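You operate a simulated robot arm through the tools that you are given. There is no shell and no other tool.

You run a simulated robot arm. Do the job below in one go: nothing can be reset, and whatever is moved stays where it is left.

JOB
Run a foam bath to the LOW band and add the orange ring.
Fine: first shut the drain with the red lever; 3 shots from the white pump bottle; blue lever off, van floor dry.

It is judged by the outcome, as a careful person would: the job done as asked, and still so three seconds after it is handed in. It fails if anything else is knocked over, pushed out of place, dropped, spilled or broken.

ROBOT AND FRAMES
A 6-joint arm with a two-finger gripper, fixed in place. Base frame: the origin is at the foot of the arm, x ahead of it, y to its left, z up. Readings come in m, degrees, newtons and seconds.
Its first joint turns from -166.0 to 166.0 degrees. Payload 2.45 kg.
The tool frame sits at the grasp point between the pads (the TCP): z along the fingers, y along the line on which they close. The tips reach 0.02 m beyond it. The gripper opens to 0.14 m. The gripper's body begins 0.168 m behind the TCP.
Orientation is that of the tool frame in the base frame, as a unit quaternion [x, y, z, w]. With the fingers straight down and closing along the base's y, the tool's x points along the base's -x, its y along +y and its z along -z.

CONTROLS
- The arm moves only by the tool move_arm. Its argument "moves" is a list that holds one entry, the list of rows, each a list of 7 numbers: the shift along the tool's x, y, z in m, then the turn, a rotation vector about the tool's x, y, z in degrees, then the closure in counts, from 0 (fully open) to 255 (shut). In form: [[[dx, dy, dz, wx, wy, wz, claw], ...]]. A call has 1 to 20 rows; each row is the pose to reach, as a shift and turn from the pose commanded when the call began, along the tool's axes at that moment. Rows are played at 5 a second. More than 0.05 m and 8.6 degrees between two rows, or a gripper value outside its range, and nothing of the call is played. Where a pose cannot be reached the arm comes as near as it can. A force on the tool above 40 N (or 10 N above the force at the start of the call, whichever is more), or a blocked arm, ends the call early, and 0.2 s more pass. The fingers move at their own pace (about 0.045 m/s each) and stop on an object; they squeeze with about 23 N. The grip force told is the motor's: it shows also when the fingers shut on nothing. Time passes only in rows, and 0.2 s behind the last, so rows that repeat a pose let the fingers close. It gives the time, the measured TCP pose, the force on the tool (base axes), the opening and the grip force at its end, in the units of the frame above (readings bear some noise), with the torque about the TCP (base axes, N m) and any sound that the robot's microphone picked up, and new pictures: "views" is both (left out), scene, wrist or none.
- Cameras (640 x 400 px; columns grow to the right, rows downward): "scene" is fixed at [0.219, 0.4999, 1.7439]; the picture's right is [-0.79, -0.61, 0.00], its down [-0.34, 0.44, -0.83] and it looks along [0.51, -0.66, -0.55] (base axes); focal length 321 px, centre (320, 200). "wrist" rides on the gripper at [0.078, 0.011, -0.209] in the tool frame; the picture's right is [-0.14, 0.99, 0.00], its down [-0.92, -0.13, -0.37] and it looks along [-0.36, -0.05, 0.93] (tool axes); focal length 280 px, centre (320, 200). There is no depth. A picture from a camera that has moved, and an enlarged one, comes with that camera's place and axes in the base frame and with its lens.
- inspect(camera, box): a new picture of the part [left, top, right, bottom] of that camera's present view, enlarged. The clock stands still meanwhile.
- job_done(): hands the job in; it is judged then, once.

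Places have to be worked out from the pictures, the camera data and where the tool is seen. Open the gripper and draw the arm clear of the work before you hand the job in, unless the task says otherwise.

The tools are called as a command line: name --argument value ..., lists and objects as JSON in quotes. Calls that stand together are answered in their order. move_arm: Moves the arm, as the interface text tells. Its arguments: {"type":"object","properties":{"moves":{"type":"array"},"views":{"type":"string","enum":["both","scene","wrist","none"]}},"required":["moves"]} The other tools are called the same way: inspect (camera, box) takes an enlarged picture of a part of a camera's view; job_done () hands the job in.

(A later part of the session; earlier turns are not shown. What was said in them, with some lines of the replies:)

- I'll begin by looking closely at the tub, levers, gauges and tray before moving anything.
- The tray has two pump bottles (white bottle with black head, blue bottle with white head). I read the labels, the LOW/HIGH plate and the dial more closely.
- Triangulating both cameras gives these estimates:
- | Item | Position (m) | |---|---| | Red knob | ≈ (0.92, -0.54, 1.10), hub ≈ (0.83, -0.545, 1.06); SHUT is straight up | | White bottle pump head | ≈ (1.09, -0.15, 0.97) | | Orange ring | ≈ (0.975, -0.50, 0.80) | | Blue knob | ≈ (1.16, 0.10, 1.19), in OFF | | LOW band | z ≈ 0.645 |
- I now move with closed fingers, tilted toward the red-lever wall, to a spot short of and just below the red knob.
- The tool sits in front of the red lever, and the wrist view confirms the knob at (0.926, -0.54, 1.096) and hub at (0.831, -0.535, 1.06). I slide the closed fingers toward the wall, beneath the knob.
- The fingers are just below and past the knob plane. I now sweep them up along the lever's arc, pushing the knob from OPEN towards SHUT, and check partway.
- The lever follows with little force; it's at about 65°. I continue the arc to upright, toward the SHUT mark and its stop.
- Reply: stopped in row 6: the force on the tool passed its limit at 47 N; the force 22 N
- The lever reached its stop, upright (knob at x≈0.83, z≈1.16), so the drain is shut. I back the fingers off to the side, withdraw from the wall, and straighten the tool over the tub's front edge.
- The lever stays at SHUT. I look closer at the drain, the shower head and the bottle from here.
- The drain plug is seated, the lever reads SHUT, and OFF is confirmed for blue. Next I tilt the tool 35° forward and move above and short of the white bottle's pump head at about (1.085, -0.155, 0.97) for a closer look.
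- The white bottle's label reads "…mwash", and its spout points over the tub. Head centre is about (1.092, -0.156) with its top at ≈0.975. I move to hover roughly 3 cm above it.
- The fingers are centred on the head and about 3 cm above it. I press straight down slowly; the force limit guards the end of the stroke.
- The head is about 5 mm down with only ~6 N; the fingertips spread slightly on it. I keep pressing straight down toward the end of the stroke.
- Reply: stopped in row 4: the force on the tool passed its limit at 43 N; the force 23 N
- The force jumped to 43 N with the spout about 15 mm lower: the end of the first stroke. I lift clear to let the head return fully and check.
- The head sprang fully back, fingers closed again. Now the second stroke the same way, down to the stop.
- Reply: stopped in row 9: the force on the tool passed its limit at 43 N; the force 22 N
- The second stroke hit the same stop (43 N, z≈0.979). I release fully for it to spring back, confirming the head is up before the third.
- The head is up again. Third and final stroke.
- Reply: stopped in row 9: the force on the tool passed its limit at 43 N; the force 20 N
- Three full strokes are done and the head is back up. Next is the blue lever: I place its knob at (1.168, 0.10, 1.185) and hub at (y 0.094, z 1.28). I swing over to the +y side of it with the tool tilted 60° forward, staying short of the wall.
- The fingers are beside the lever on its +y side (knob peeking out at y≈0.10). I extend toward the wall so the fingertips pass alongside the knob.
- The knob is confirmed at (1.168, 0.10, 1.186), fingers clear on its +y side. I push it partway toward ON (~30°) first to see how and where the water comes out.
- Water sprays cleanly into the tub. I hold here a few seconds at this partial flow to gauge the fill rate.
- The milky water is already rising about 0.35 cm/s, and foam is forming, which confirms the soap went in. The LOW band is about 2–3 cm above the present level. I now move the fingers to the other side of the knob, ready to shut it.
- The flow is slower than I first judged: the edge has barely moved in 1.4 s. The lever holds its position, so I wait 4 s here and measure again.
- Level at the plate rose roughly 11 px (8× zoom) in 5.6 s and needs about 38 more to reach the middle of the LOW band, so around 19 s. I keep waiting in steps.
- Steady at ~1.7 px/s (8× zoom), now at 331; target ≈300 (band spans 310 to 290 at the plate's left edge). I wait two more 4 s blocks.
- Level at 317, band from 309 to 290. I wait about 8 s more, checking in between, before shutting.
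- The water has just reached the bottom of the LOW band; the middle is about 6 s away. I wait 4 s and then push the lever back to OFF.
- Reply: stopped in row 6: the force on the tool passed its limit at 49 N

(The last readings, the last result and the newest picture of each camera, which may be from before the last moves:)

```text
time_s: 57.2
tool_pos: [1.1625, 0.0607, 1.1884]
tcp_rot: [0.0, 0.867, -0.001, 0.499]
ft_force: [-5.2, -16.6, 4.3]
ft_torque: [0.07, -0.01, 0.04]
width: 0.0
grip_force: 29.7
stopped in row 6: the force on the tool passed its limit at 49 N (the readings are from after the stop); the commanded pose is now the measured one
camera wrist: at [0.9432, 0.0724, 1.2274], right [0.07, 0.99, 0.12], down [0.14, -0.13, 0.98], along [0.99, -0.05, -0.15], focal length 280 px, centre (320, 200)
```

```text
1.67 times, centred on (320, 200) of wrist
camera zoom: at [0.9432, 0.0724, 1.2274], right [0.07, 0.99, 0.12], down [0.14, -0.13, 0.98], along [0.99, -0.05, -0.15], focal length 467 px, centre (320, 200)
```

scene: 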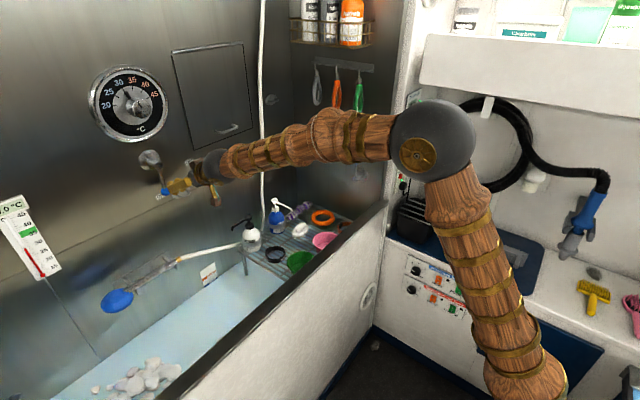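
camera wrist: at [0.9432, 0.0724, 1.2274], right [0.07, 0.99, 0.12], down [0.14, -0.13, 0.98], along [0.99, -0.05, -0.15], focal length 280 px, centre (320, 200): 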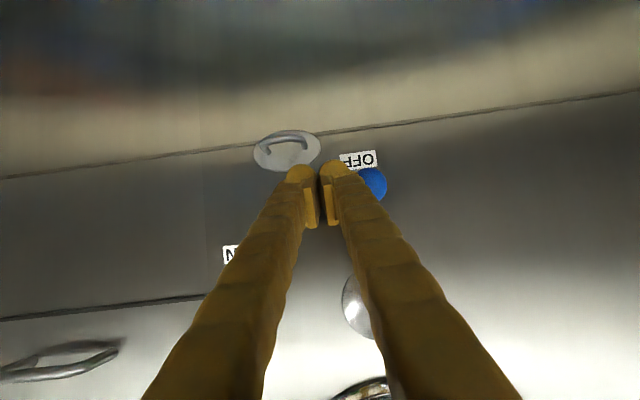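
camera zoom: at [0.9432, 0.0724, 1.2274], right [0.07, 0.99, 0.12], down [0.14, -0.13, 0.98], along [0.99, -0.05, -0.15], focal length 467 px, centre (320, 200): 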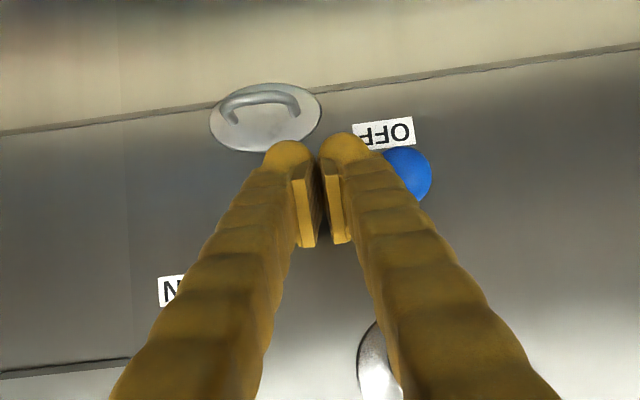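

The water is off, the knob is at OFF, and the level sits within the LOW band (about mid-band). I back off the lever and travel to above the orange ring, opening the fingers partway (~5 cm).

move_arm --moves '[[[0, -0.015, 0, 0, 0, 0, 255], [0.02, -0.015, -0.0346, 0, 0, 0, 255], [0.04, -0.015, -0.0693, 0, 0, 0, 255], [0.0535, -0.0554, -0.0781, 0, 2.5, 0, 255], [0.0671, -0.0958, -0.0869, 0, 5, 0, 255], [0.0806, -0.1362, -0.0956, 0, 7.5, 0, 255], [0.0942, -0.1766, -0.1044, 0, 10, 0, 255], [0.1077, -0.217, -0.1132, 0, 12.5, 0, 255], [0.1212, -0.2574, -0.122, 0, 15, 0, 255], [0.1348, -0.2978, -0.1308, 0, 17.5, 0, 164], [0.1483, -0.3382, -0.1395, 0, 20, 0, 164], [0.1619, -0.3786, -0.1483, 0, 22.5, 0, 164], [0.1754, -0.419, -0.1571, 0, 25, 0, 164], [0.1889, -0.4594, -0.1659, 0, 27.5, 0, 164], [0.2025, -0.4998, -0.1747, 0, 30, 0, 164], [0.2025, -0.4998, -0.1747, 0, 30, 0, 164]]]'

inspect --camera "scene" --box '[130, 140, 210, 210]'

inspect --camera "scene" --box '[200, 260, 240, 300]'

inspect --camera "wrist" --box '[200, 40, 440, 240]'

```text
time_s: 60.6
tool_pos: [0.9078, -0.4369, 1.1026]
tcp_rot: [0.0, 0.966, -0.001, 0.258]
ft_force: [-0.5, 0.5, 0.6]
ft_torque: [-0.01, -0.03, -0.03]
width: 0.0504
grip_force: 0.0
camera wrist: at [0.7379, -0.4257, 1.2456], right [0.12, 0.99, 0.07], down [0.62, -0.13, 0.78], along [0.78, -0.05, -0.63], focal length 280 px, centre (320, 200)
```

scene: 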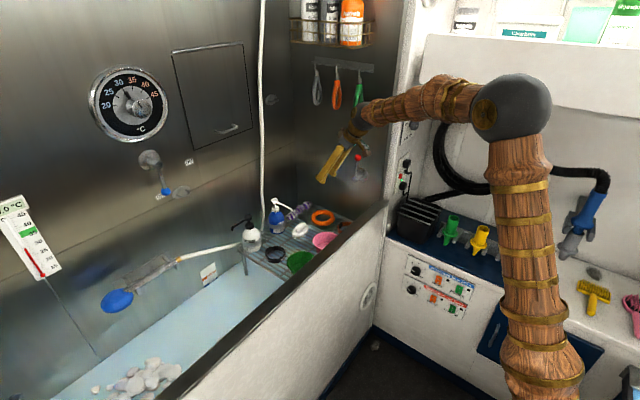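
wrist: 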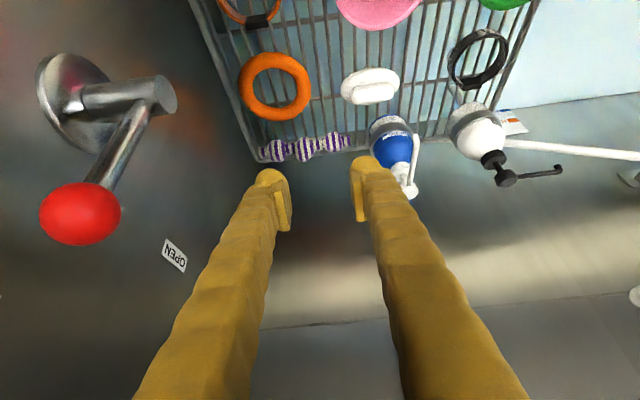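

```text
5.71 times, centred on (170, 175) of scene
camera zoom: at [0.219, 0.4999, 1.7439], right [-0.79, -0.61, 0.0], down [-0.34, 0.44, -0.83], along [0.51, -0.66, -0.55], focal length 1837 px, centre (1177, 343)
```

zoom: 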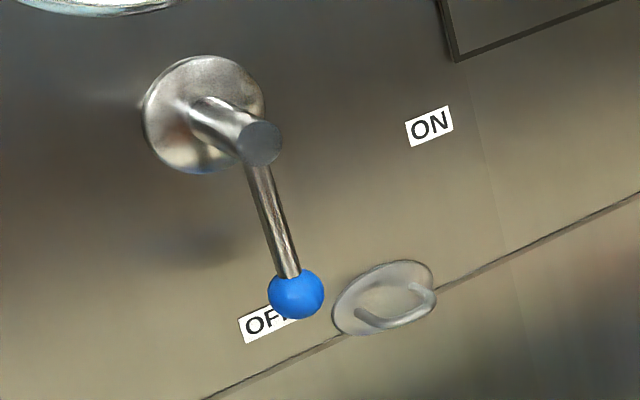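

```text
10.00 times, centred on (220, 280) of scene
camera zoom: at [0.219, 0.4999, 1.7439], right [-0.79, -0.61, 0.0], down [-0.34, 0.44, -0.83], along [0.51, -0.66, -0.55], focal length 3214 px, centre (1320, -600)
```

zoom: 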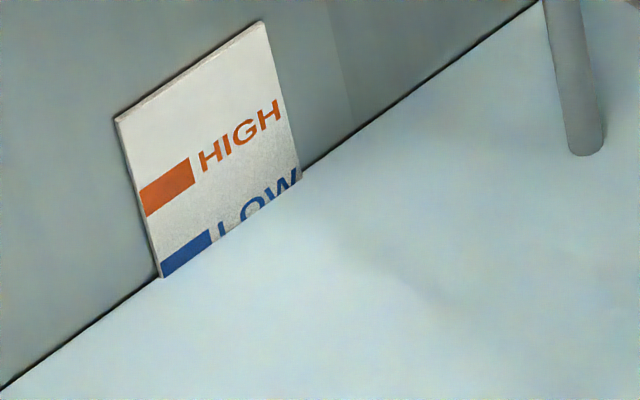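

```text
2.00 times, centred on (320, 140) of wrist
camera zoom: at [0.7379, -0.4257, 1.2456], right [0.12, 0.99, 0.07], down [0.62, -0.13, 0.78], along [0.78, -0.05, -0.63], focal length 561 px, centre (320, 320)
```

zoom: 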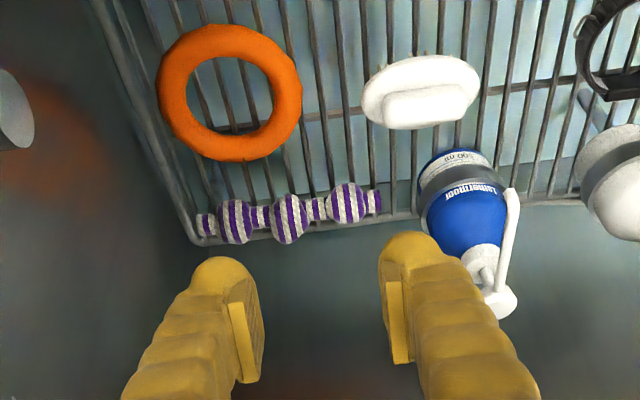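

The blue lever rests on OFF and the level holds in the LOW band. Ring centre is about (0.973, -0.501, 0.806). To keep the wrist clear of the red lever, I yaw the tool 30° toward the ring so I can grip its +y side, and go to a hover about 13 cm above.

move_arm --moves '[[[0.0013, -0.0048, 0.0433, 3.75, 0, 6.5, 164], [0.0027, -0.0095, 0.0866, 7.5, 0, 13, 164], [0.004, -0.0143, 0.1299, 11.25, 0, 19.5, 164], [0.0053, -0.019, 0.1732, 15, 0, 26, 164], [0.0053, -0.019, 0.1732, 15, 0, 26, 164]]]'

inspect --camera "wrist" --box '[200, 20, 440, 240]'

inspect --camera "scene" --box '[250, 130, 400, 260]'

```text
time_s: 61.8
tool_pos: [0.9936, -0.4569, 0.9485]
tcp_rot: [0.25, 0.933, -0.07, 0.248]
ft_force: [-0.4, -0.1, -0.9]
ft_torque: [0.0, -0.01, -0.02]
width: 0.0499
grip_force: 0.2
camera wrist: at [0.8514, -0.3604, 1.091], right [0.6, 0.8, 0.06], down [0.47, -0.42, 0.78], along [0.65, -0.44, -0.62], focal length 280 px, centre (320, 200)
```

scene: 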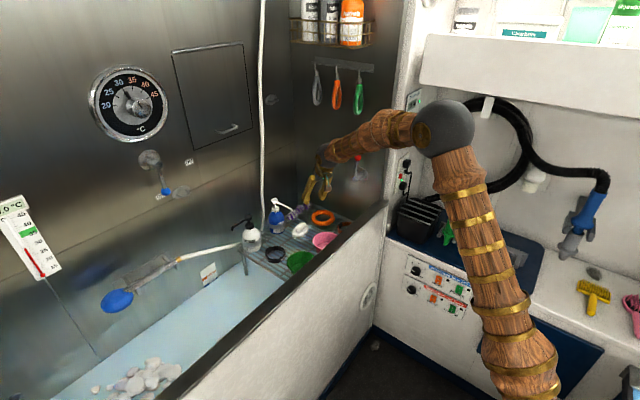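
wrist: 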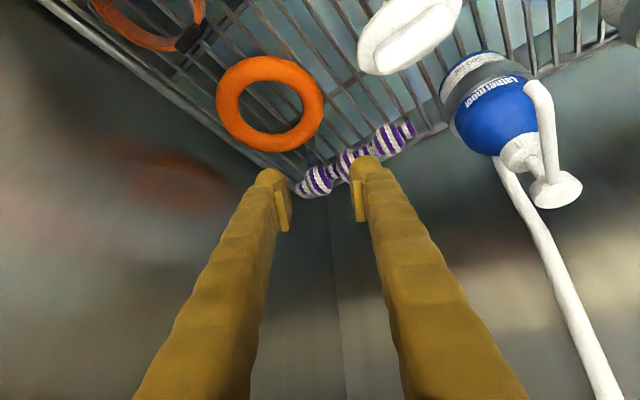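

```text
1.82 times, centred on (320, 130) of wrist
camera zoom: at [0.8514, -0.3604, 1.091], right [0.6, 0.8, 0.06], down [0.47, -0.42, 0.78], along [0.65, -0.44, -0.62], focal length 510 px, centre (320, 327)
```

zoom: 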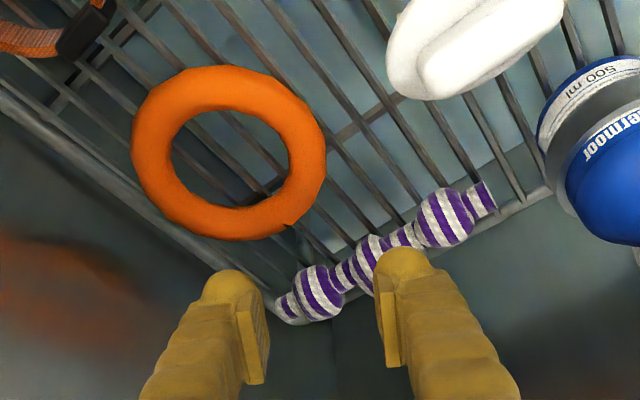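

```text
3.08 times, centred on (325, 195) of scene
camera zoom: at [0.219, 0.4999, 1.7439], right [-0.79, -0.61, 0.0], down [-0.34, 0.44, -0.83], along [0.51, -0.66, -0.55], focal length 989 px, centre (305, 215)
```

zoom: 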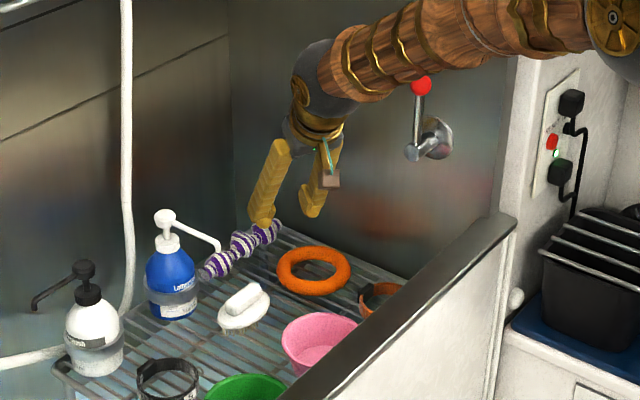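

The ring estimate is confirmed at (0.973, -0.500), tube about 2.5 cm thick. I lower vertically to about 5 cm above grasp height and check alignment.

move_arm --moves '[[[0.0209, -0.0006, 0.033, 0, 0, 0, 164], [0.0417, -0.0006, 0.066, 0, 0, 0, 164], [0.0417, -0.0006, 0.066, 0, 0, 0, 164]]]'

inspect --camera "wrist" --box '[200, 60, 440, 240]'

inspect --camera "scene" --box '[270, 160, 380, 250]'

```text
time_s: 62.6
tool_pos: [0.989, -0.4556, 0.8706]
tcp_rot: [0.25, 0.933, -0.069, 0.249]
ft_force: [0.0, -0.2, -0.2]
ft_torque: [0.0, 0.02, 0.01]
width: 0.0501
grip_force: 0.0
camera wrist: at [0.8471, -0.3596, 1.0148], right [0.6, 0.8, 0.06], down [0.47, -0.42, 0.78], along [0.65, -0.44, -0.62], focal length 280 px, centre (320, 200)
```

scene: 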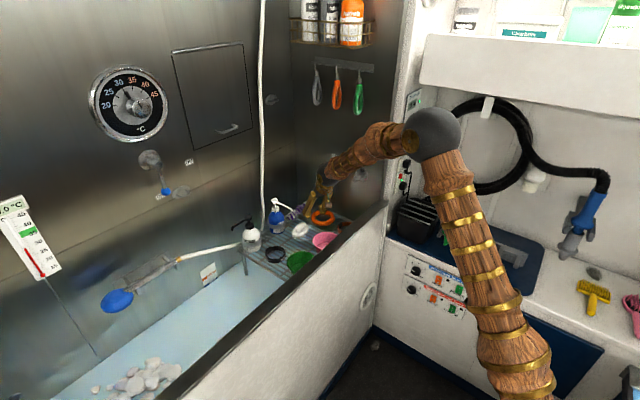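
wrist: 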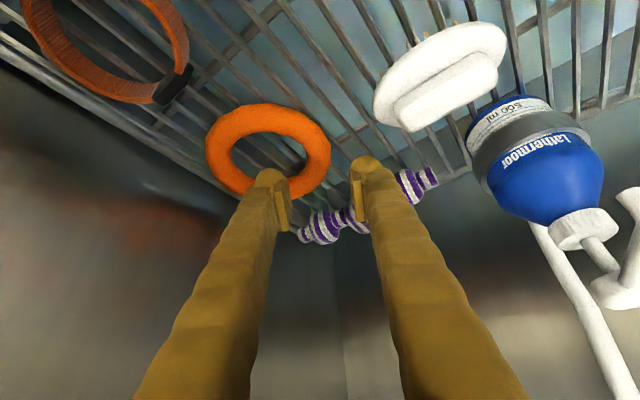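

```text
2.22 times, centred on (320, 150) of wrist
camera zoom: at [0.8471, -0.3596, 1.0148], right [0.6, 0.8, 0.06], down [0.47, -0.42, 0.78], along [0.65, -0.44, -0.62], focal length 623 px, centre (320, 311)
```

zoom: 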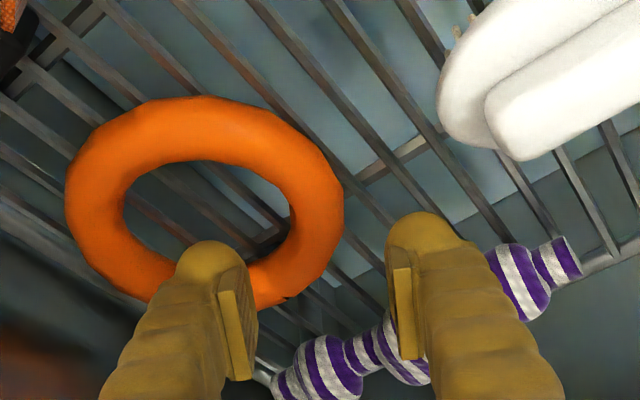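

```text
4.44 times, centred on (325, 205) of scene
camera zoom: at [0.219, 0.4999, 1.7439], right [-0.79, -0.61, 0.0], down [-0.34, 0.44, -0.83], along [0.51, -0.66, -0.55], focal length 1428 px, centre (298, 178)
```

zoom: 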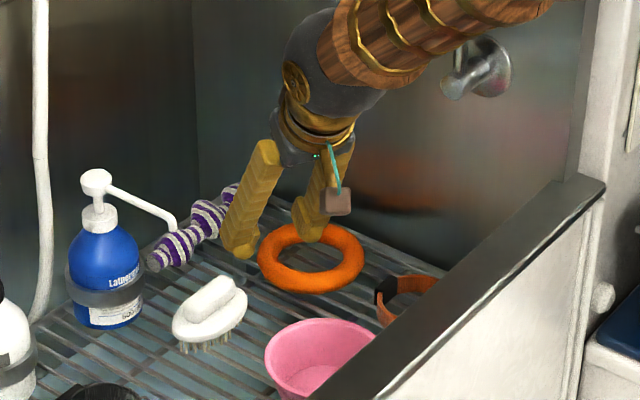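

Alignment is good: one finger is over the ring's hole, the other clear of ring and brush. I descend to grasp height with the opening narrowed to ~4.5 cm.

move_arm --moves '[[[0.008, 0, 0.0139, 0, 0, 0, 172], [0.016, 0, 0.0277, 0, 0, 0, 172], [0.02, 0, 0.0346, 0, 0, 0, 172], [0.0235, 0, 0.0407, 0, 0, 0, 172]]]'

inspect --camera "wrist" --box '[200, 60, 440, 240]'

inspect --camera "scene" --box '[270, 160, 380, 250]'

```text
time_s: 63.6
tool_pos: [0.9874, -0.4563, 0.8233]
tcp_rot: [0.249, 0.933, -0.068, 0.249]
ft_force: [0.7, -0.2, -0.2]
ft_torque: [0.02, 0.0, 0.04]
width: 0.0454
grip_force: 0.1
camera wrist: at [0.8461, -0.3603, 0.9674], right [0.6, 0.8, 0.06], down [0.47, -0.42, 0.78], along [0.65, -0.44, -0.62], focal length 280 px, centre (320, 200)
```

scene: 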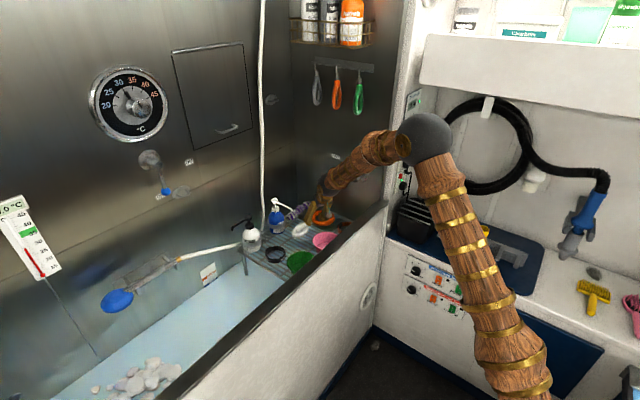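
wrist: 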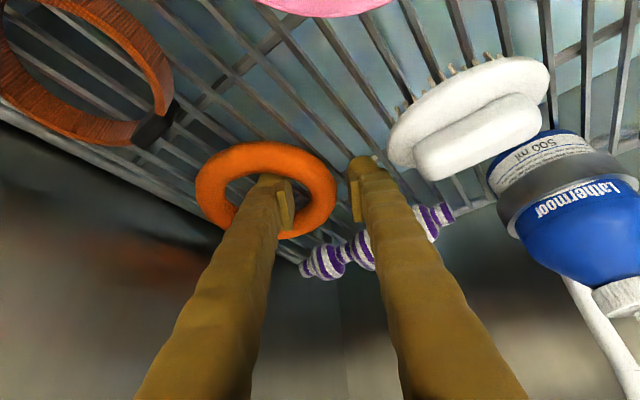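

```text
2.22 times, centred on (320, 150) of wrist
camera zoom: at [0.8461, -0.3603, 0.9674], right [0.6, 0.8, 0.06], down [0.47, -0.42, 0.78], along [0.65, -0.44, -0.62], focal length 623 px, centre (320, 311)
```

zoom: 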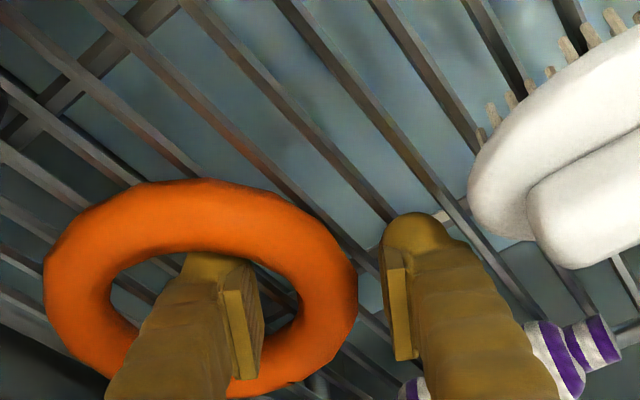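

```text
4.44 times, centred on (325, 205) of scene
camera zoom: at [0.219, 0.4999, 1.7439], right [-0.79, -0.61, 0.0], down [-0.34, 0.44, -0.83], along [0.51, -0.66, -0.55], focal length 1428 px, centre (298, 178)
```

zoom: 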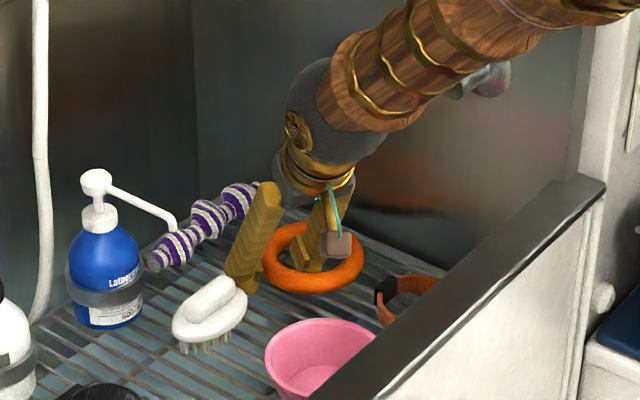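

The inner finger is inside the hole and the tube lies between the pads. I close the gripper.

move_arm --moves '[[[0, 0, 0, 0, 0, 0, 255], [0, 0, 0, 0, 0, 0, 255], [0, 0, 0, 0, 0, 0, 255], [0, 0, 0, 0, 0, 0, 255], [0, 0, 0, 0, 0, 0, 255]]]'

inspect --camera "wrist" --box '[200, 60, 440, 240]'

```text
time_s: 64.8
tool_pos: [0.9879, -0.4563, 0.8251]
tcp_rot: [0.249, 0.933, -0.068, 0.25]
ft_force: [5.4, 1.4, 6.6]
ft_torque: [0.02, -0.09, 0.14]
width: 0.0233
grip_force: 23.0
camera wrist: at [0.8463, -0.3602, 0.968], right [0.6, 0.8, 0.07], down [0.47, -0.41, 0.78], along [0.65, -0.44, -0.62], focal length 280 px, centre (320, 200)
```

scene: 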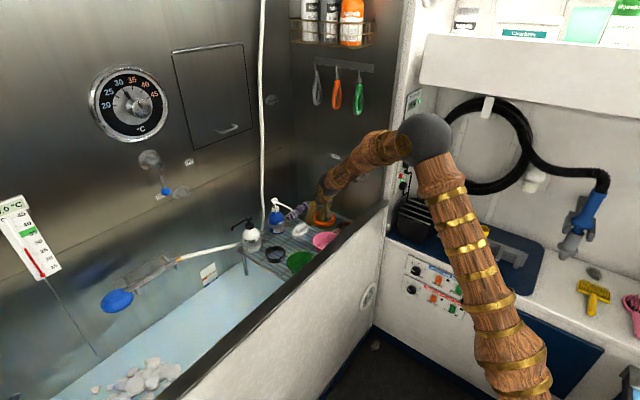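
wrist: 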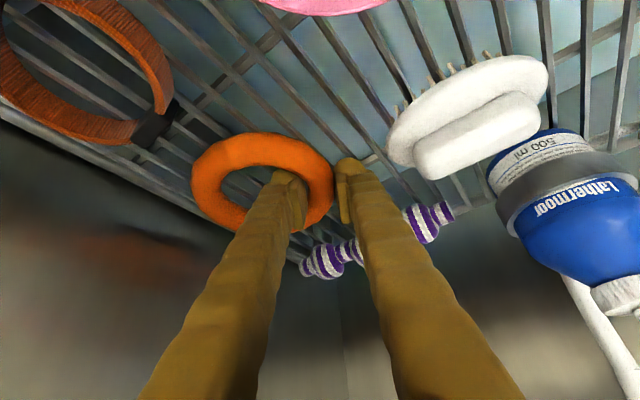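

```text
2.22 times, centred on (320, 150) of wrist
camera zoom: at [0.8463, -0.3602, 0.968], right [0.6, 0.8, 0.07], down [0.47, -0.41, 0.78], along [0.65, -0.44, -0.62], focal length 623 px, centre (320, 311)
```

zoom: 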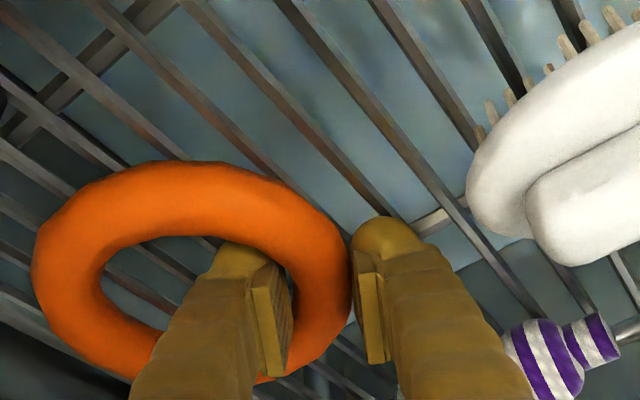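

The ring is gripped (width 2.3 cm, 23 N). I lift it straight up gently.

move_arm --moves '[[[-0.005, 0, -0.0087, 0, 0, 0, 255], [-0.01, 0, -0.0173, 0, 0, 0, 255], [-0.02, 0, -0.0346, 0, 0, 0, 255], [-0.035, 0, -0.0606, 0, 0, 0, 255], [-0.055, 0, -0.0953, 0, 0, 0, 255], [-0.075, 0, -0.1299, 0, 0, 0, 255], [-0.095, 0, -0.1645, 0, 0, 0, 255], [-0.11, 0, -0.1905, 0, 0, 0, 255]]]'

```text
time_s: 66.6
tool_pos: [0.9869, -0.4555, 1.0456]
tcp_rot: [0.25, 0.933, -0.07, 0.249]
ft_force: [0.3, 0.9, -1.0]
ft_torque: [0.02, -0.03, 0.0]
width: 0.0232
grip_force: 22.7
camera wrist: at [0.8454, -0.3589, 1.1884], right [0.6, 0.8, 0.06], down [0.47, -0.42, 0.78], along [0.65, -0.44, -0.62], focal length 280 px, centre (320, 200)
```

scene: 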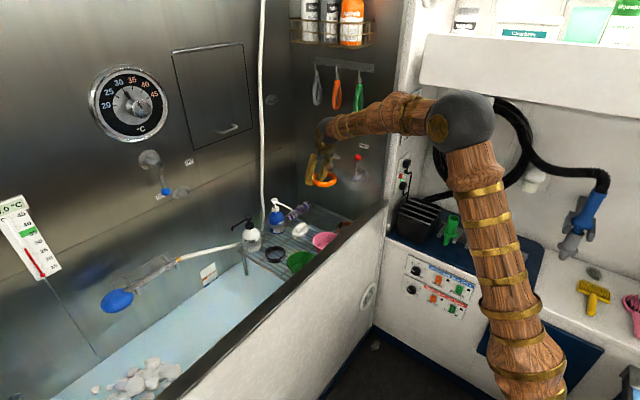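
wrist: 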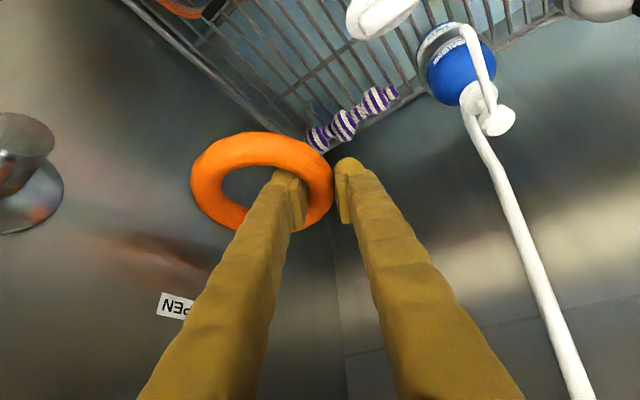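

The ring is held firmly and hangs level. I raise it a bit more and carry it over the bottles toward open water, undoing the yaw along the way.

move_arm --moves '[[[-0.015, 0, -0.026, 0, 0, 0, 255], [-0.03, 0, -0.052, 0, 0, 0, 255], [-0.0049, 0.0359, -0.0646, -1.67, 0, -2.89, 255], [0.0202, 0.0717, -0.0771, -3.33, 0, -5.78, 255], [0.0453, 0.1076, -0.0897, -5, 0, -8.67, 255], [0.0704, 0.1434, -0.1023, -6.67, 0, -11.56, 255], [0.0955, 0.1793, -0.1148, -8.33, 0, -14.44, 255], [0.1206, 0.2151, -0.1274, -10, 0, -17.33, 255], [0.1457, 0.251, -0.14, -11.67, 0, -20.22, 255], [0.1708, 0.2868, -0.1525, -13.33, 0, -23.11, 255], [0.1959, 0.3227, -0.1651, -15, 0, -26, 255]]]'

```text
time_s: 69.0
tool_pos: [0.933, -0.0518, 1.0899]
tcp_rot: [-0.001, 0.966, -0.001, 0.257]
ft_force: [0.2, 0.2, -0.8]
ft_torque: [0.04, -0.04, -0.04]
width: 0.0233
grip_force: 23.0
camera wrist: at [0.7617, -0.0395, 1.232], right [0.12, 0.99, 0.07], down [0.62, -0.12, 0.78], along [0.78, -0.05, -0.62], focal length 280 px, centre (320, 200)
```

scene: 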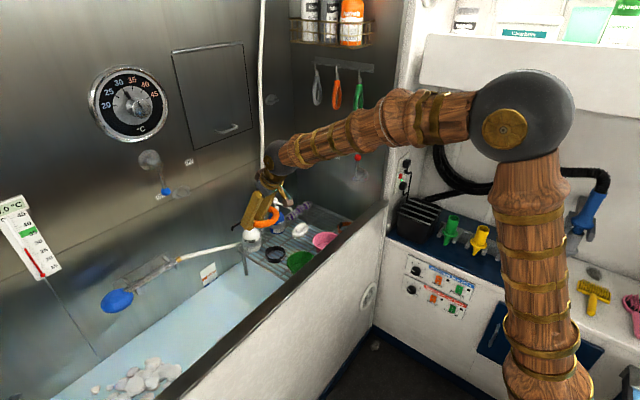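
wrist: 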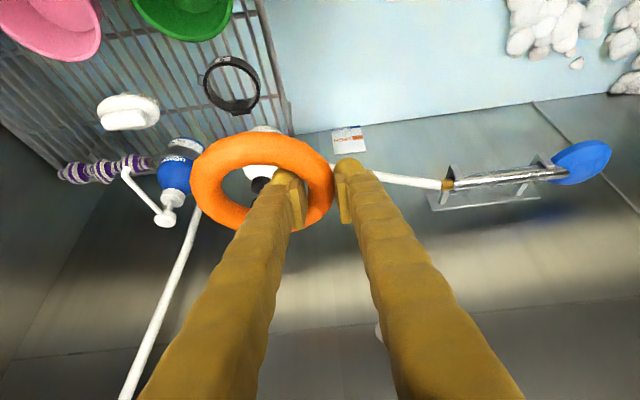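

The ring is clear of the tray. I bring the tool upright and move over open water at about (0.955, 0.12), staying high.

move_arm --moves '[[[0.0072, 0.0344, 0.0213, 0, 6, 0, 255], [0.0144, 0.0688, 0.0425, 0, 12, 0, 255], [0.0216, 0.1032, 0.0638, 0, 18, 0, 255], [0.0288, 0.1376, 0.085, 0, 24, 0, 255], [0.036, 0.172, 0.1063, 0, 30, 0, 255], [0.036, 0.172, 0.1063, 0, 30, 0, 255]]]'

inspect --camera "scene" --box '[100, 180, 300, 360]'

```text
time_s: 70.4
tool_pos: [0.9509, 0.1227, 0.9794]
tcp_rot: [0.0, 1.0, -0.001, -0.001]
ft_force: [0.0, 1.6, -0.3]
ft_torque: [0.04, -0.01, 0.0]
width: 0.0226
grip_force: 22.6
camera wrist: at [0.8751, 0.1346, 1.1879], right [0.14, 0.99, 0.0], down [0.92, -0.13, 0.37], along [0.36, -0.05, -0.93], focal length 280 px, centre (320, 200)
```

scene: 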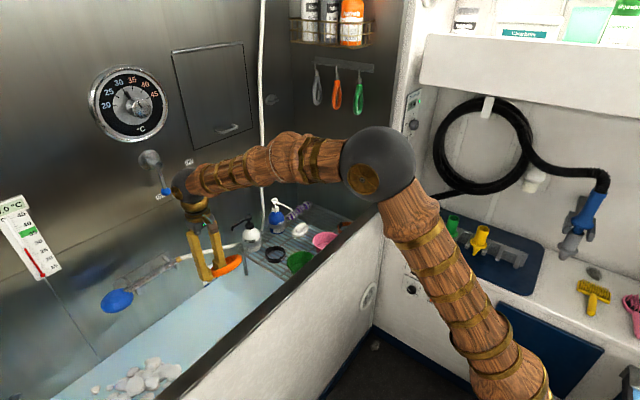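
wrist: 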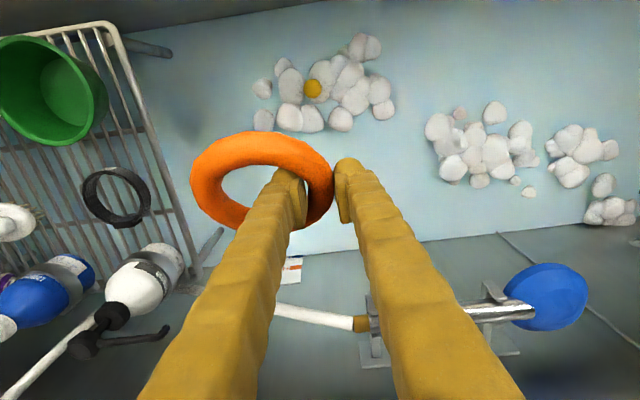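

```text
2.22 times, centred on (200, 270) of scene
camera zoom: at [0.219, 0.4999, 1.7439], right [-0.79, -0.61, 0.0], down [-0.34, 0.44, -0.83], along [0.51, -0.66, -0.55], focal length 714 px, centre (587, 44)
```

zoom: 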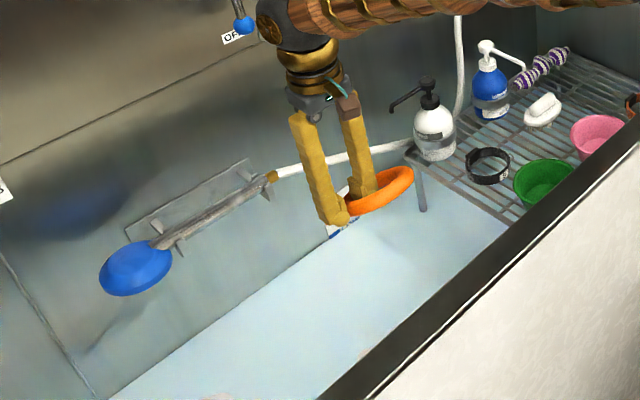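

Open water is below the ring; foam clusters lie to the side. I lower it to about 10 cm above the surface and check clearances.

move_arm --moves '[[[0, 0, 0.045, 0, 0, 0, 255], [0, 0, 0.09, 0, 0, 0, 255], [0, 0, 0.135, 0, 0, 0, 255], [0, 0, 0.18, 0, 0, 0, 255], [0, 0, 0.22, 0, 0, 0, 255], [0, 0, 0.22, 0, 0, 0, 255]]]'

inspect --camera "scene" --box '[140, 180, 300, 340]'

```text
time_s: 71.8
tool_pos: [0.9523, 0.1216, 0.7579]
tcp_rot: [0.0, 1.0, -0.001, -0.001]
ft_force: [0.6, 0.6, -0.6]
ft_torque: [0.06, 0.0, 0.01]
width: 0.0227
grip_force: 23.3
camera wrist: at [0.875, 0.1346, 0.9681], right [0.14, 0.99, 0.0], down [0.92, -0.13, 0.37], along [0.36, -0.05, -0.93], focal length 280 px, centre (320, 200)
```

scene: 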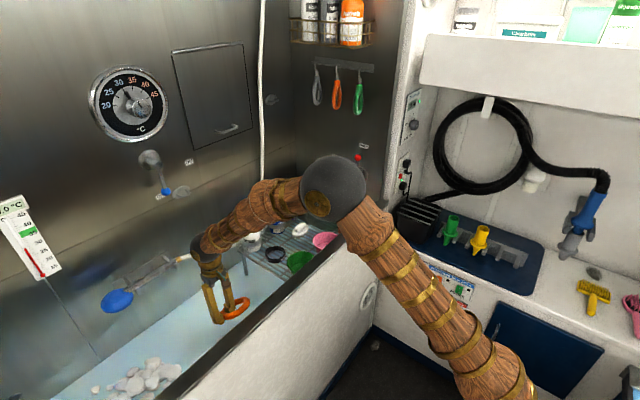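
wrist: 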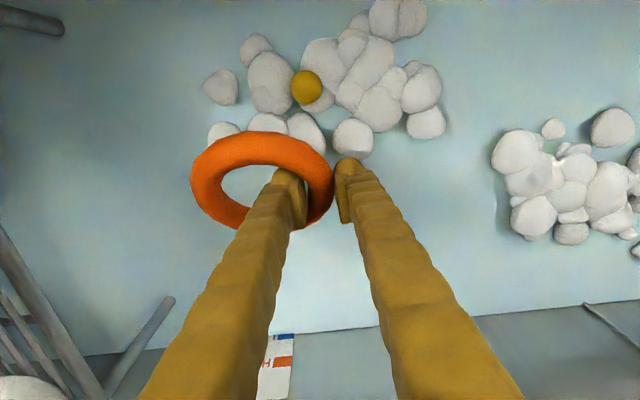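

```text
2.50 times, centred on (220, 260) of scene
camera zoom: at [0.219, 0.4999, 1.7439], right [-0.79, -0.61, 0.0], down [-0.34, 0.44, -0.83], along [0.51, -0.66, -0.55], focal length 804 px, centre (570, 50)
```

zoom: 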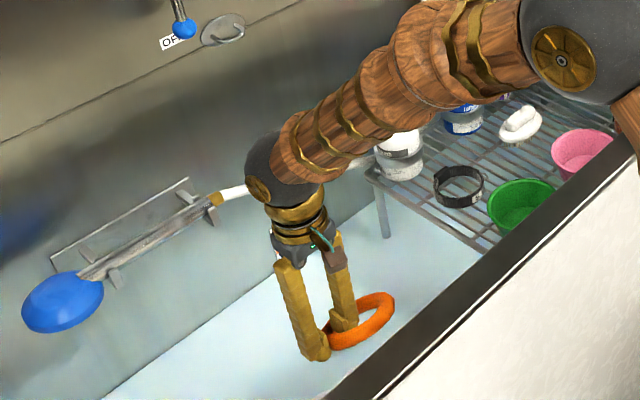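

Clear all round. I lower the last few centimetres so the ring nearly touches the water, then open the fingers slightly to release it.

move_arm --moves '[[[0, 0, 0.015, 0, 0, 0, 255], [0, 0, 0.03, 0, 0, 0, 255], [0, 0, 0.045, 0, 0, 0, 255], [0, 0, 0.05, 0, 0, 0, 255], [0, 0, 0.05, 0, 0, 0, 210], [0, 0, 0.05, 0, 0, 0, 185], [0, 0, 0.05, 0, 0, 0, 170], [0, 0, 0.05, 0, 0, 0, 170], [0, 0, 0.05, 0, 0, 0, 170]]]'

inspect --camera "wrist" --box '[160, 80, 440, 260]'

inspect --camera "scene" --box '[140, 200, 300, 360]'

```text
time_s: 73.8
tool_pos: [0.9523, 0.1209, 0.7098]
tcp_rot: [0.0, 1.0, -0.002, -0.002]
ft_force: [0.3, 0.6, -0.3]
ft_torque: [-0.02, 0.0, -0.01]
width: 0.0465
grip_force: 0.1
camera wrist: at [0.8761, 0.1331, 0.9184], right [0.14, 0.99, 0.0], down [0.92, -0.13, 0.37], along [0.36, -0.05, -0.93], focal length 280 px, centre (320, 200)
```

scene: 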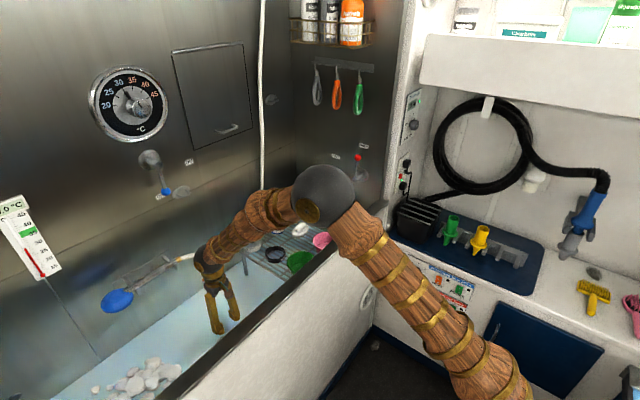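
wrist: 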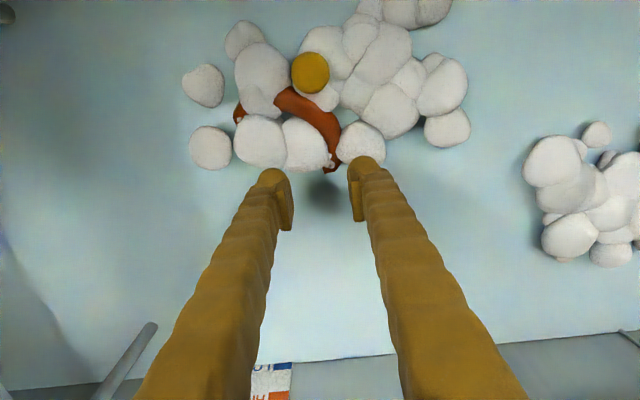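

```text
2.22 times, centred on (300, 170) of wrist
camera zoom: at [0.8761, 0.1331, 0.9184], right [0.14, 0.99, 0.0], down [0.92, -0.13, 0.37], along [0.36, -0.05, -0.93], focal length 623 px, centre (364, 267)
```

zoom: 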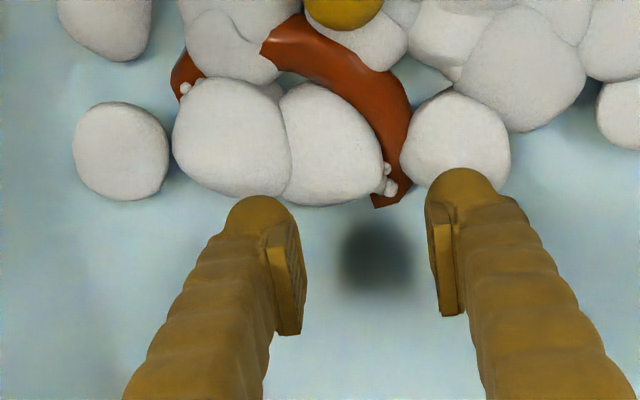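

```text
2.50 times, centred on (220, 280) of scene
camera zoom: at [0.219, 0.4999, 1.7439], right [-0.79, -0.61, 0.0], down [-0.34, 0.44, -0.83], along [0.51, -0.66, -0.55], focal length 804 px, centre (570, 0)
```

zoom: 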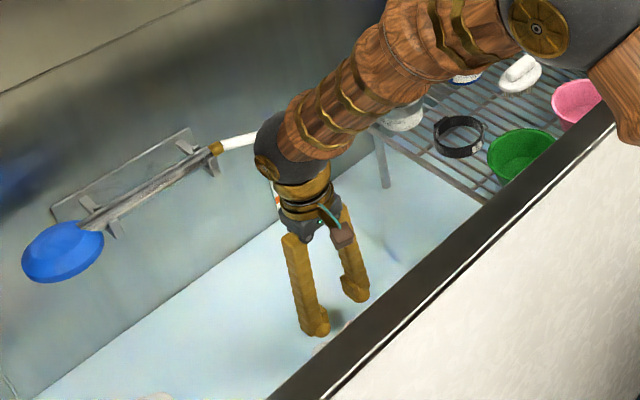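

The ring is in the bath, floating among the foam. I lift the open gripper straight up, well clear of the rim.

move_arm --moves '[[[0, 0, -0.03, 0, 0, 0, 170], [0, 0, -0.075, 0, 0, 0, 170], [0, 0, -0.12, 0, 0, 0, 170], [0, 0, -0.168, 0, 0, 0, 170], [0, 0, -0.216, 0, 0, 0, 170], [0, 0, -0.264, 0, 0, 0, 170], [0, 0, -0.312, 0, 0, 0, 170], [0, 0, -0.36, 0, 0, 0, 170], [0, 0, -0.408, 0, 0, 0, 170], [0, 0, -0.456, 0, 0, 0, 170], [0, 0, -0.5, 0, 0, 0, 170]]]'

inspect --camera "wrist" --box '[180, 60, 480, 250]'

inspect --camera "scene" --box '[200, 260, 240, 300]'

```text
time_s: 76.2
tool_pos: [0.9542, 0.1218, 1.2074]
tcp_rot: [0.0, 1.0, -0.002, -0.001]
ft_force: [-0.6, -0.2, 0.3]
ft_torque: [0.02, 0.02, 0.04]
width: 0.0466
grip_force: 0.1
camera wrist: at [0.878, 0.1339, 1.4182], right [0.14, 0.99, 0.0], down [0.92, -0.13, 0.37], along [0.36, -0.05, -0.93], focal length 280 px, centre (320, 200)
```

scene: 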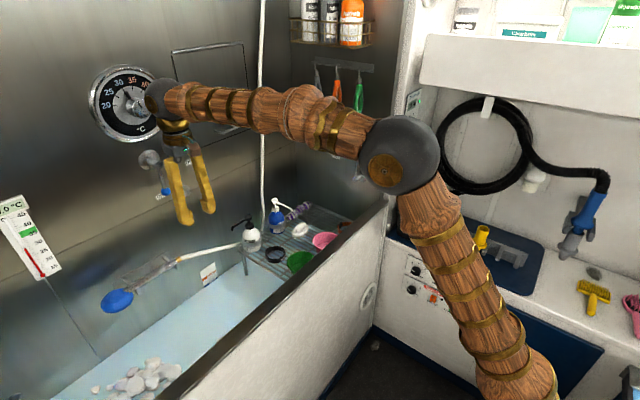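
wrist: 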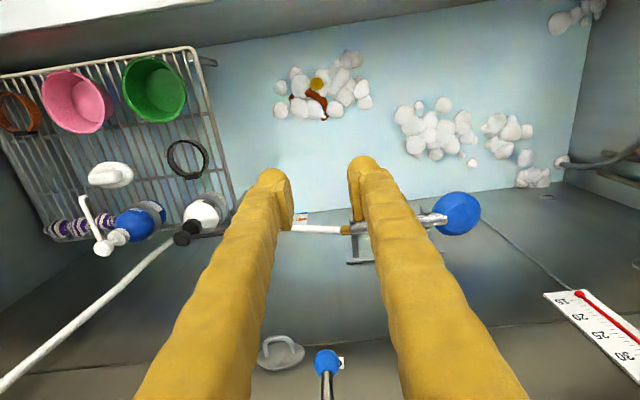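

```text
2.11 times, centred on (330, 155) of wrist
camera zoom: at [0.878, 0.1339, 1.4182], right [0.14, 0.99, 0.0], down [0.92, -0.13, 0.37], along [0.36, -0.05, -0.93], focal length 590 px, centre (299, 295)
```

zoom: 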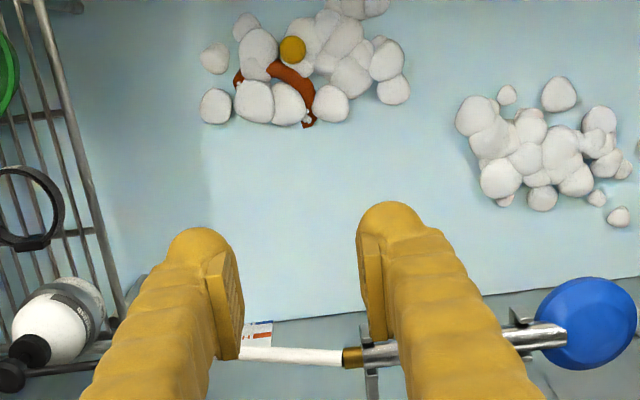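

```text
10.00 times, centred on (220, 280) of scene
camera zoom: at [0.219, 0.4999, 1.7439], right [-0.79, -0.61, 0.0], down [-0.34, 0.44, -0.83], along [0.51, -0.66, -0.55], focal length 3214 px, centre (1320, -600)
```

zoom: 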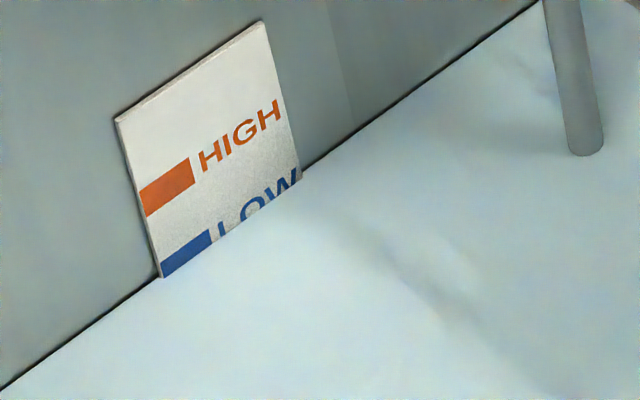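

The level is steady in the LOW band and the ring rests in the foam near the plug. I withdraw the arm toward its starting place, gripper opening, and then check everything.

move_arm --moves '[[[0.0333, -0.0267, -0.0183, 0, 0, 0, 170], [0.0667, -0.0533, -0.0367, 0, 0, 0, 170], [0.1, -0.08, -0.055, 0, 0, 0, 150], [0.1333, -0.1067, -0.0733, 0, 0, 0, 120], [0.1667, -0.1333, -0.0917, 0, 0, 0, 90], [0.2, -0.16, -0.11, 0, 0, 0, 60], [0.2333, -0.1867, -0.1283, 0, 0, 0, 30], [0.2667, -0.2133, -0.1467, 0, 0, 0, 0], [0.3, -0.24, -0.165, 0, 0, 0, 0], [0.3333, -0.2667, -0.1833, 0, 0, 0, 0], [0.3667, -0.2933, -0.2017, 0, 0, 0, 0], [0.4, -0.32, -0.22, 0, 0, 0, 0], [0.4, -0.32, -0.22, 0, 0, 0, 0]]]'

inspect --camera "scene" --box '[200, 260, 240, 300]'

inspect --camera "scene" --box '[220, 130, 400, 300]'

inspect --camera "scene" --box '[0, 140, 240, 400]'

inspect --camera "scene" --box '[200, 280, 440, 400]'

inspect --camera "wrist" --box '[220, 160, 480, 320]'

```text
time_s: 79.0
tool_pos: [0.5537, -0.1969, 1.432]
tcp_rot: [0.0, 1.0, -0.001, -0.002]
ft_force: [-0.1, 0.2, -0.1]
ft_torque: [0.0, 0.02, -0.01]
width: 0.1399
grip_force: 0.0
camera wrist: at [0.4765, -0.1861, 1.642], right [0.14, 0.99, 0.0], down [0.92, -0.13, 0.37], along [0.36, -0.05, -0.93], focal length 280 px, centre (320, 200)
```

scene: 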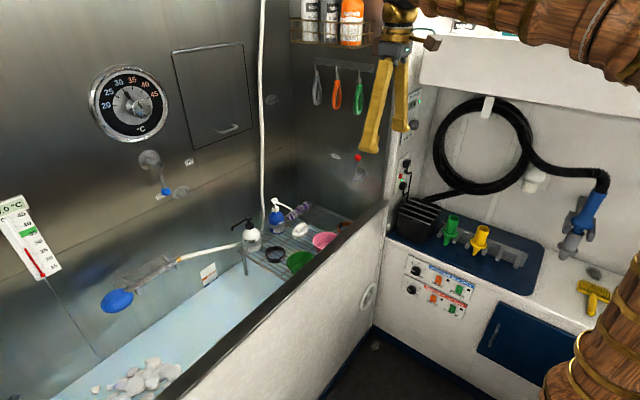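
wrist: 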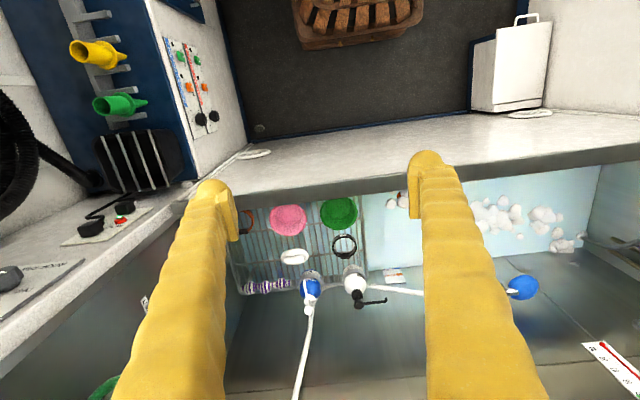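

```text
10.00 times, centred on (220, 280) of scene
camera zoom: at [0.219, 0.4999, 1.7439], right [-0.79, -0.61, 0.0], down [-0.34, 0.44, -0.83], along [0.51, -0.66, -0.55], focal length 3214 px, centre (1320, -600)
```

zoom: 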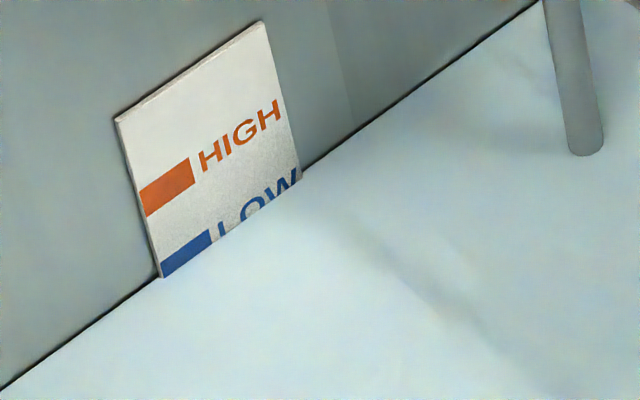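

```text
2.35 times, centred on (310, 215) of scene
camera zoom: at [0.219, 0.4999, 1.7439], right [-0.79, -0.61, 0.0], down [-0.34, 0.44, -0.83], along [0.51, -0.66, -0.55], focal length 756 px, centre (344, 165)
```

zoom: 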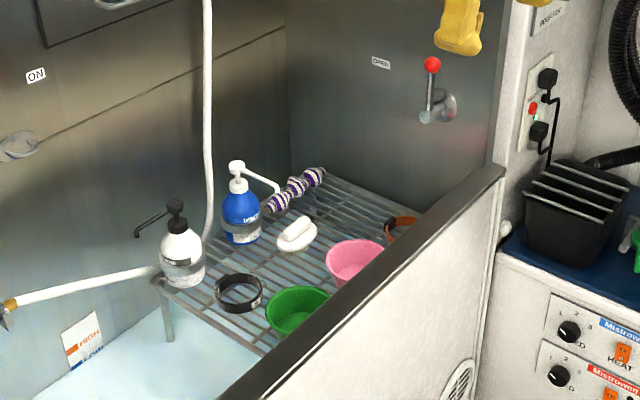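

```text
1.54 times, centred on (120, 270) of scene
camera zoom: at [0.219, 0.4999, 1.7439], right [-0.79, -0.61, 0.0], down [-0.34, 0.44, -0.83], along [0.51, -0.66, -0.55], focal length 494 px, centre (628, 92)
```

zoom: 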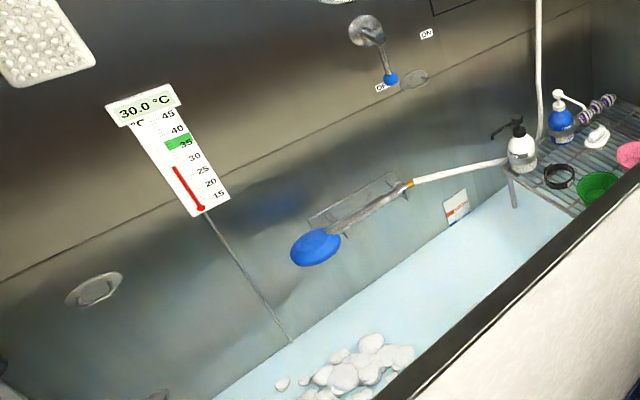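

```text
2.67 times, centred on (320, 340) of scene
camera zoom: at [0.219, 0.4999, 1.7439], right [-0.79, -0.61, 0.0], down [-0.34, 0.44, -0.83], along [0.51, -0.66, -0.55], focal length 857 px, centre (320, -173)
```

zoom: 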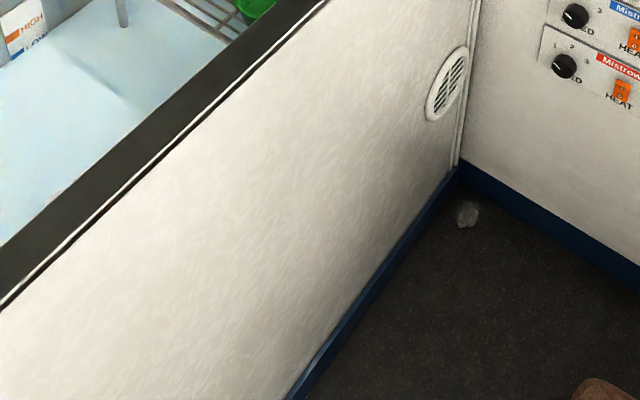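

```text
2.46 times, centred on (350, 240) of wrist
camera zoom: at [0.4765, -0.1861, 1.642], right [0.14, 0.99, 0.0], down [0.92, -0.13, 0.37], along [0.36, -0.05, -0.93], focal length 690 px, centre (246, 102)
```

zoom: 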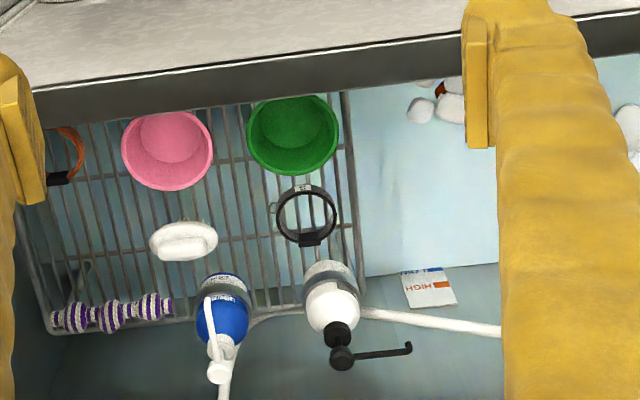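

Everything checks out:
- **Water:** level steady inside the LOW band, with foam from three full strokes.
- **Levers:** red at SHUT, blue at OFF.
- **Ring:** in the bath.
- **Surroundings:** tray items untouched, no water visible on the van floor, arm withdrawn with the gripper open.

I hand the job in.

job_done

```text
The job is handed in.
```

The foam bath is run to the LOW band with the orange ring in it, and I've handed the job in. The last pictures before hand-in show:

- **Drain:** I shut it first. The red lever is upright at SHUT, and the water level held steady after filling.
- **Soap:** I pressed the white pump bottle three times, each down to its stop, letting it spring back fully between. Foam formed once the water ran.
- **Water:** The level sits a little below the middle of the LOW band. The blue lever is back at OFF and the spray has stopped.
- **Ring:** The orange ring is in the bath. It drifted in among the foam near the drain plug, so it is partly covered.
- **Van:** The part of the floor in view looks dry. Everything else on the tray is where it was, and the arm is back near its starting place with the gripper open.

The temperature dial was at 30 °C and you gave no temperature, so I left it. The bath reads 30.0 °C, below the thermometer's green band at about 35–38.
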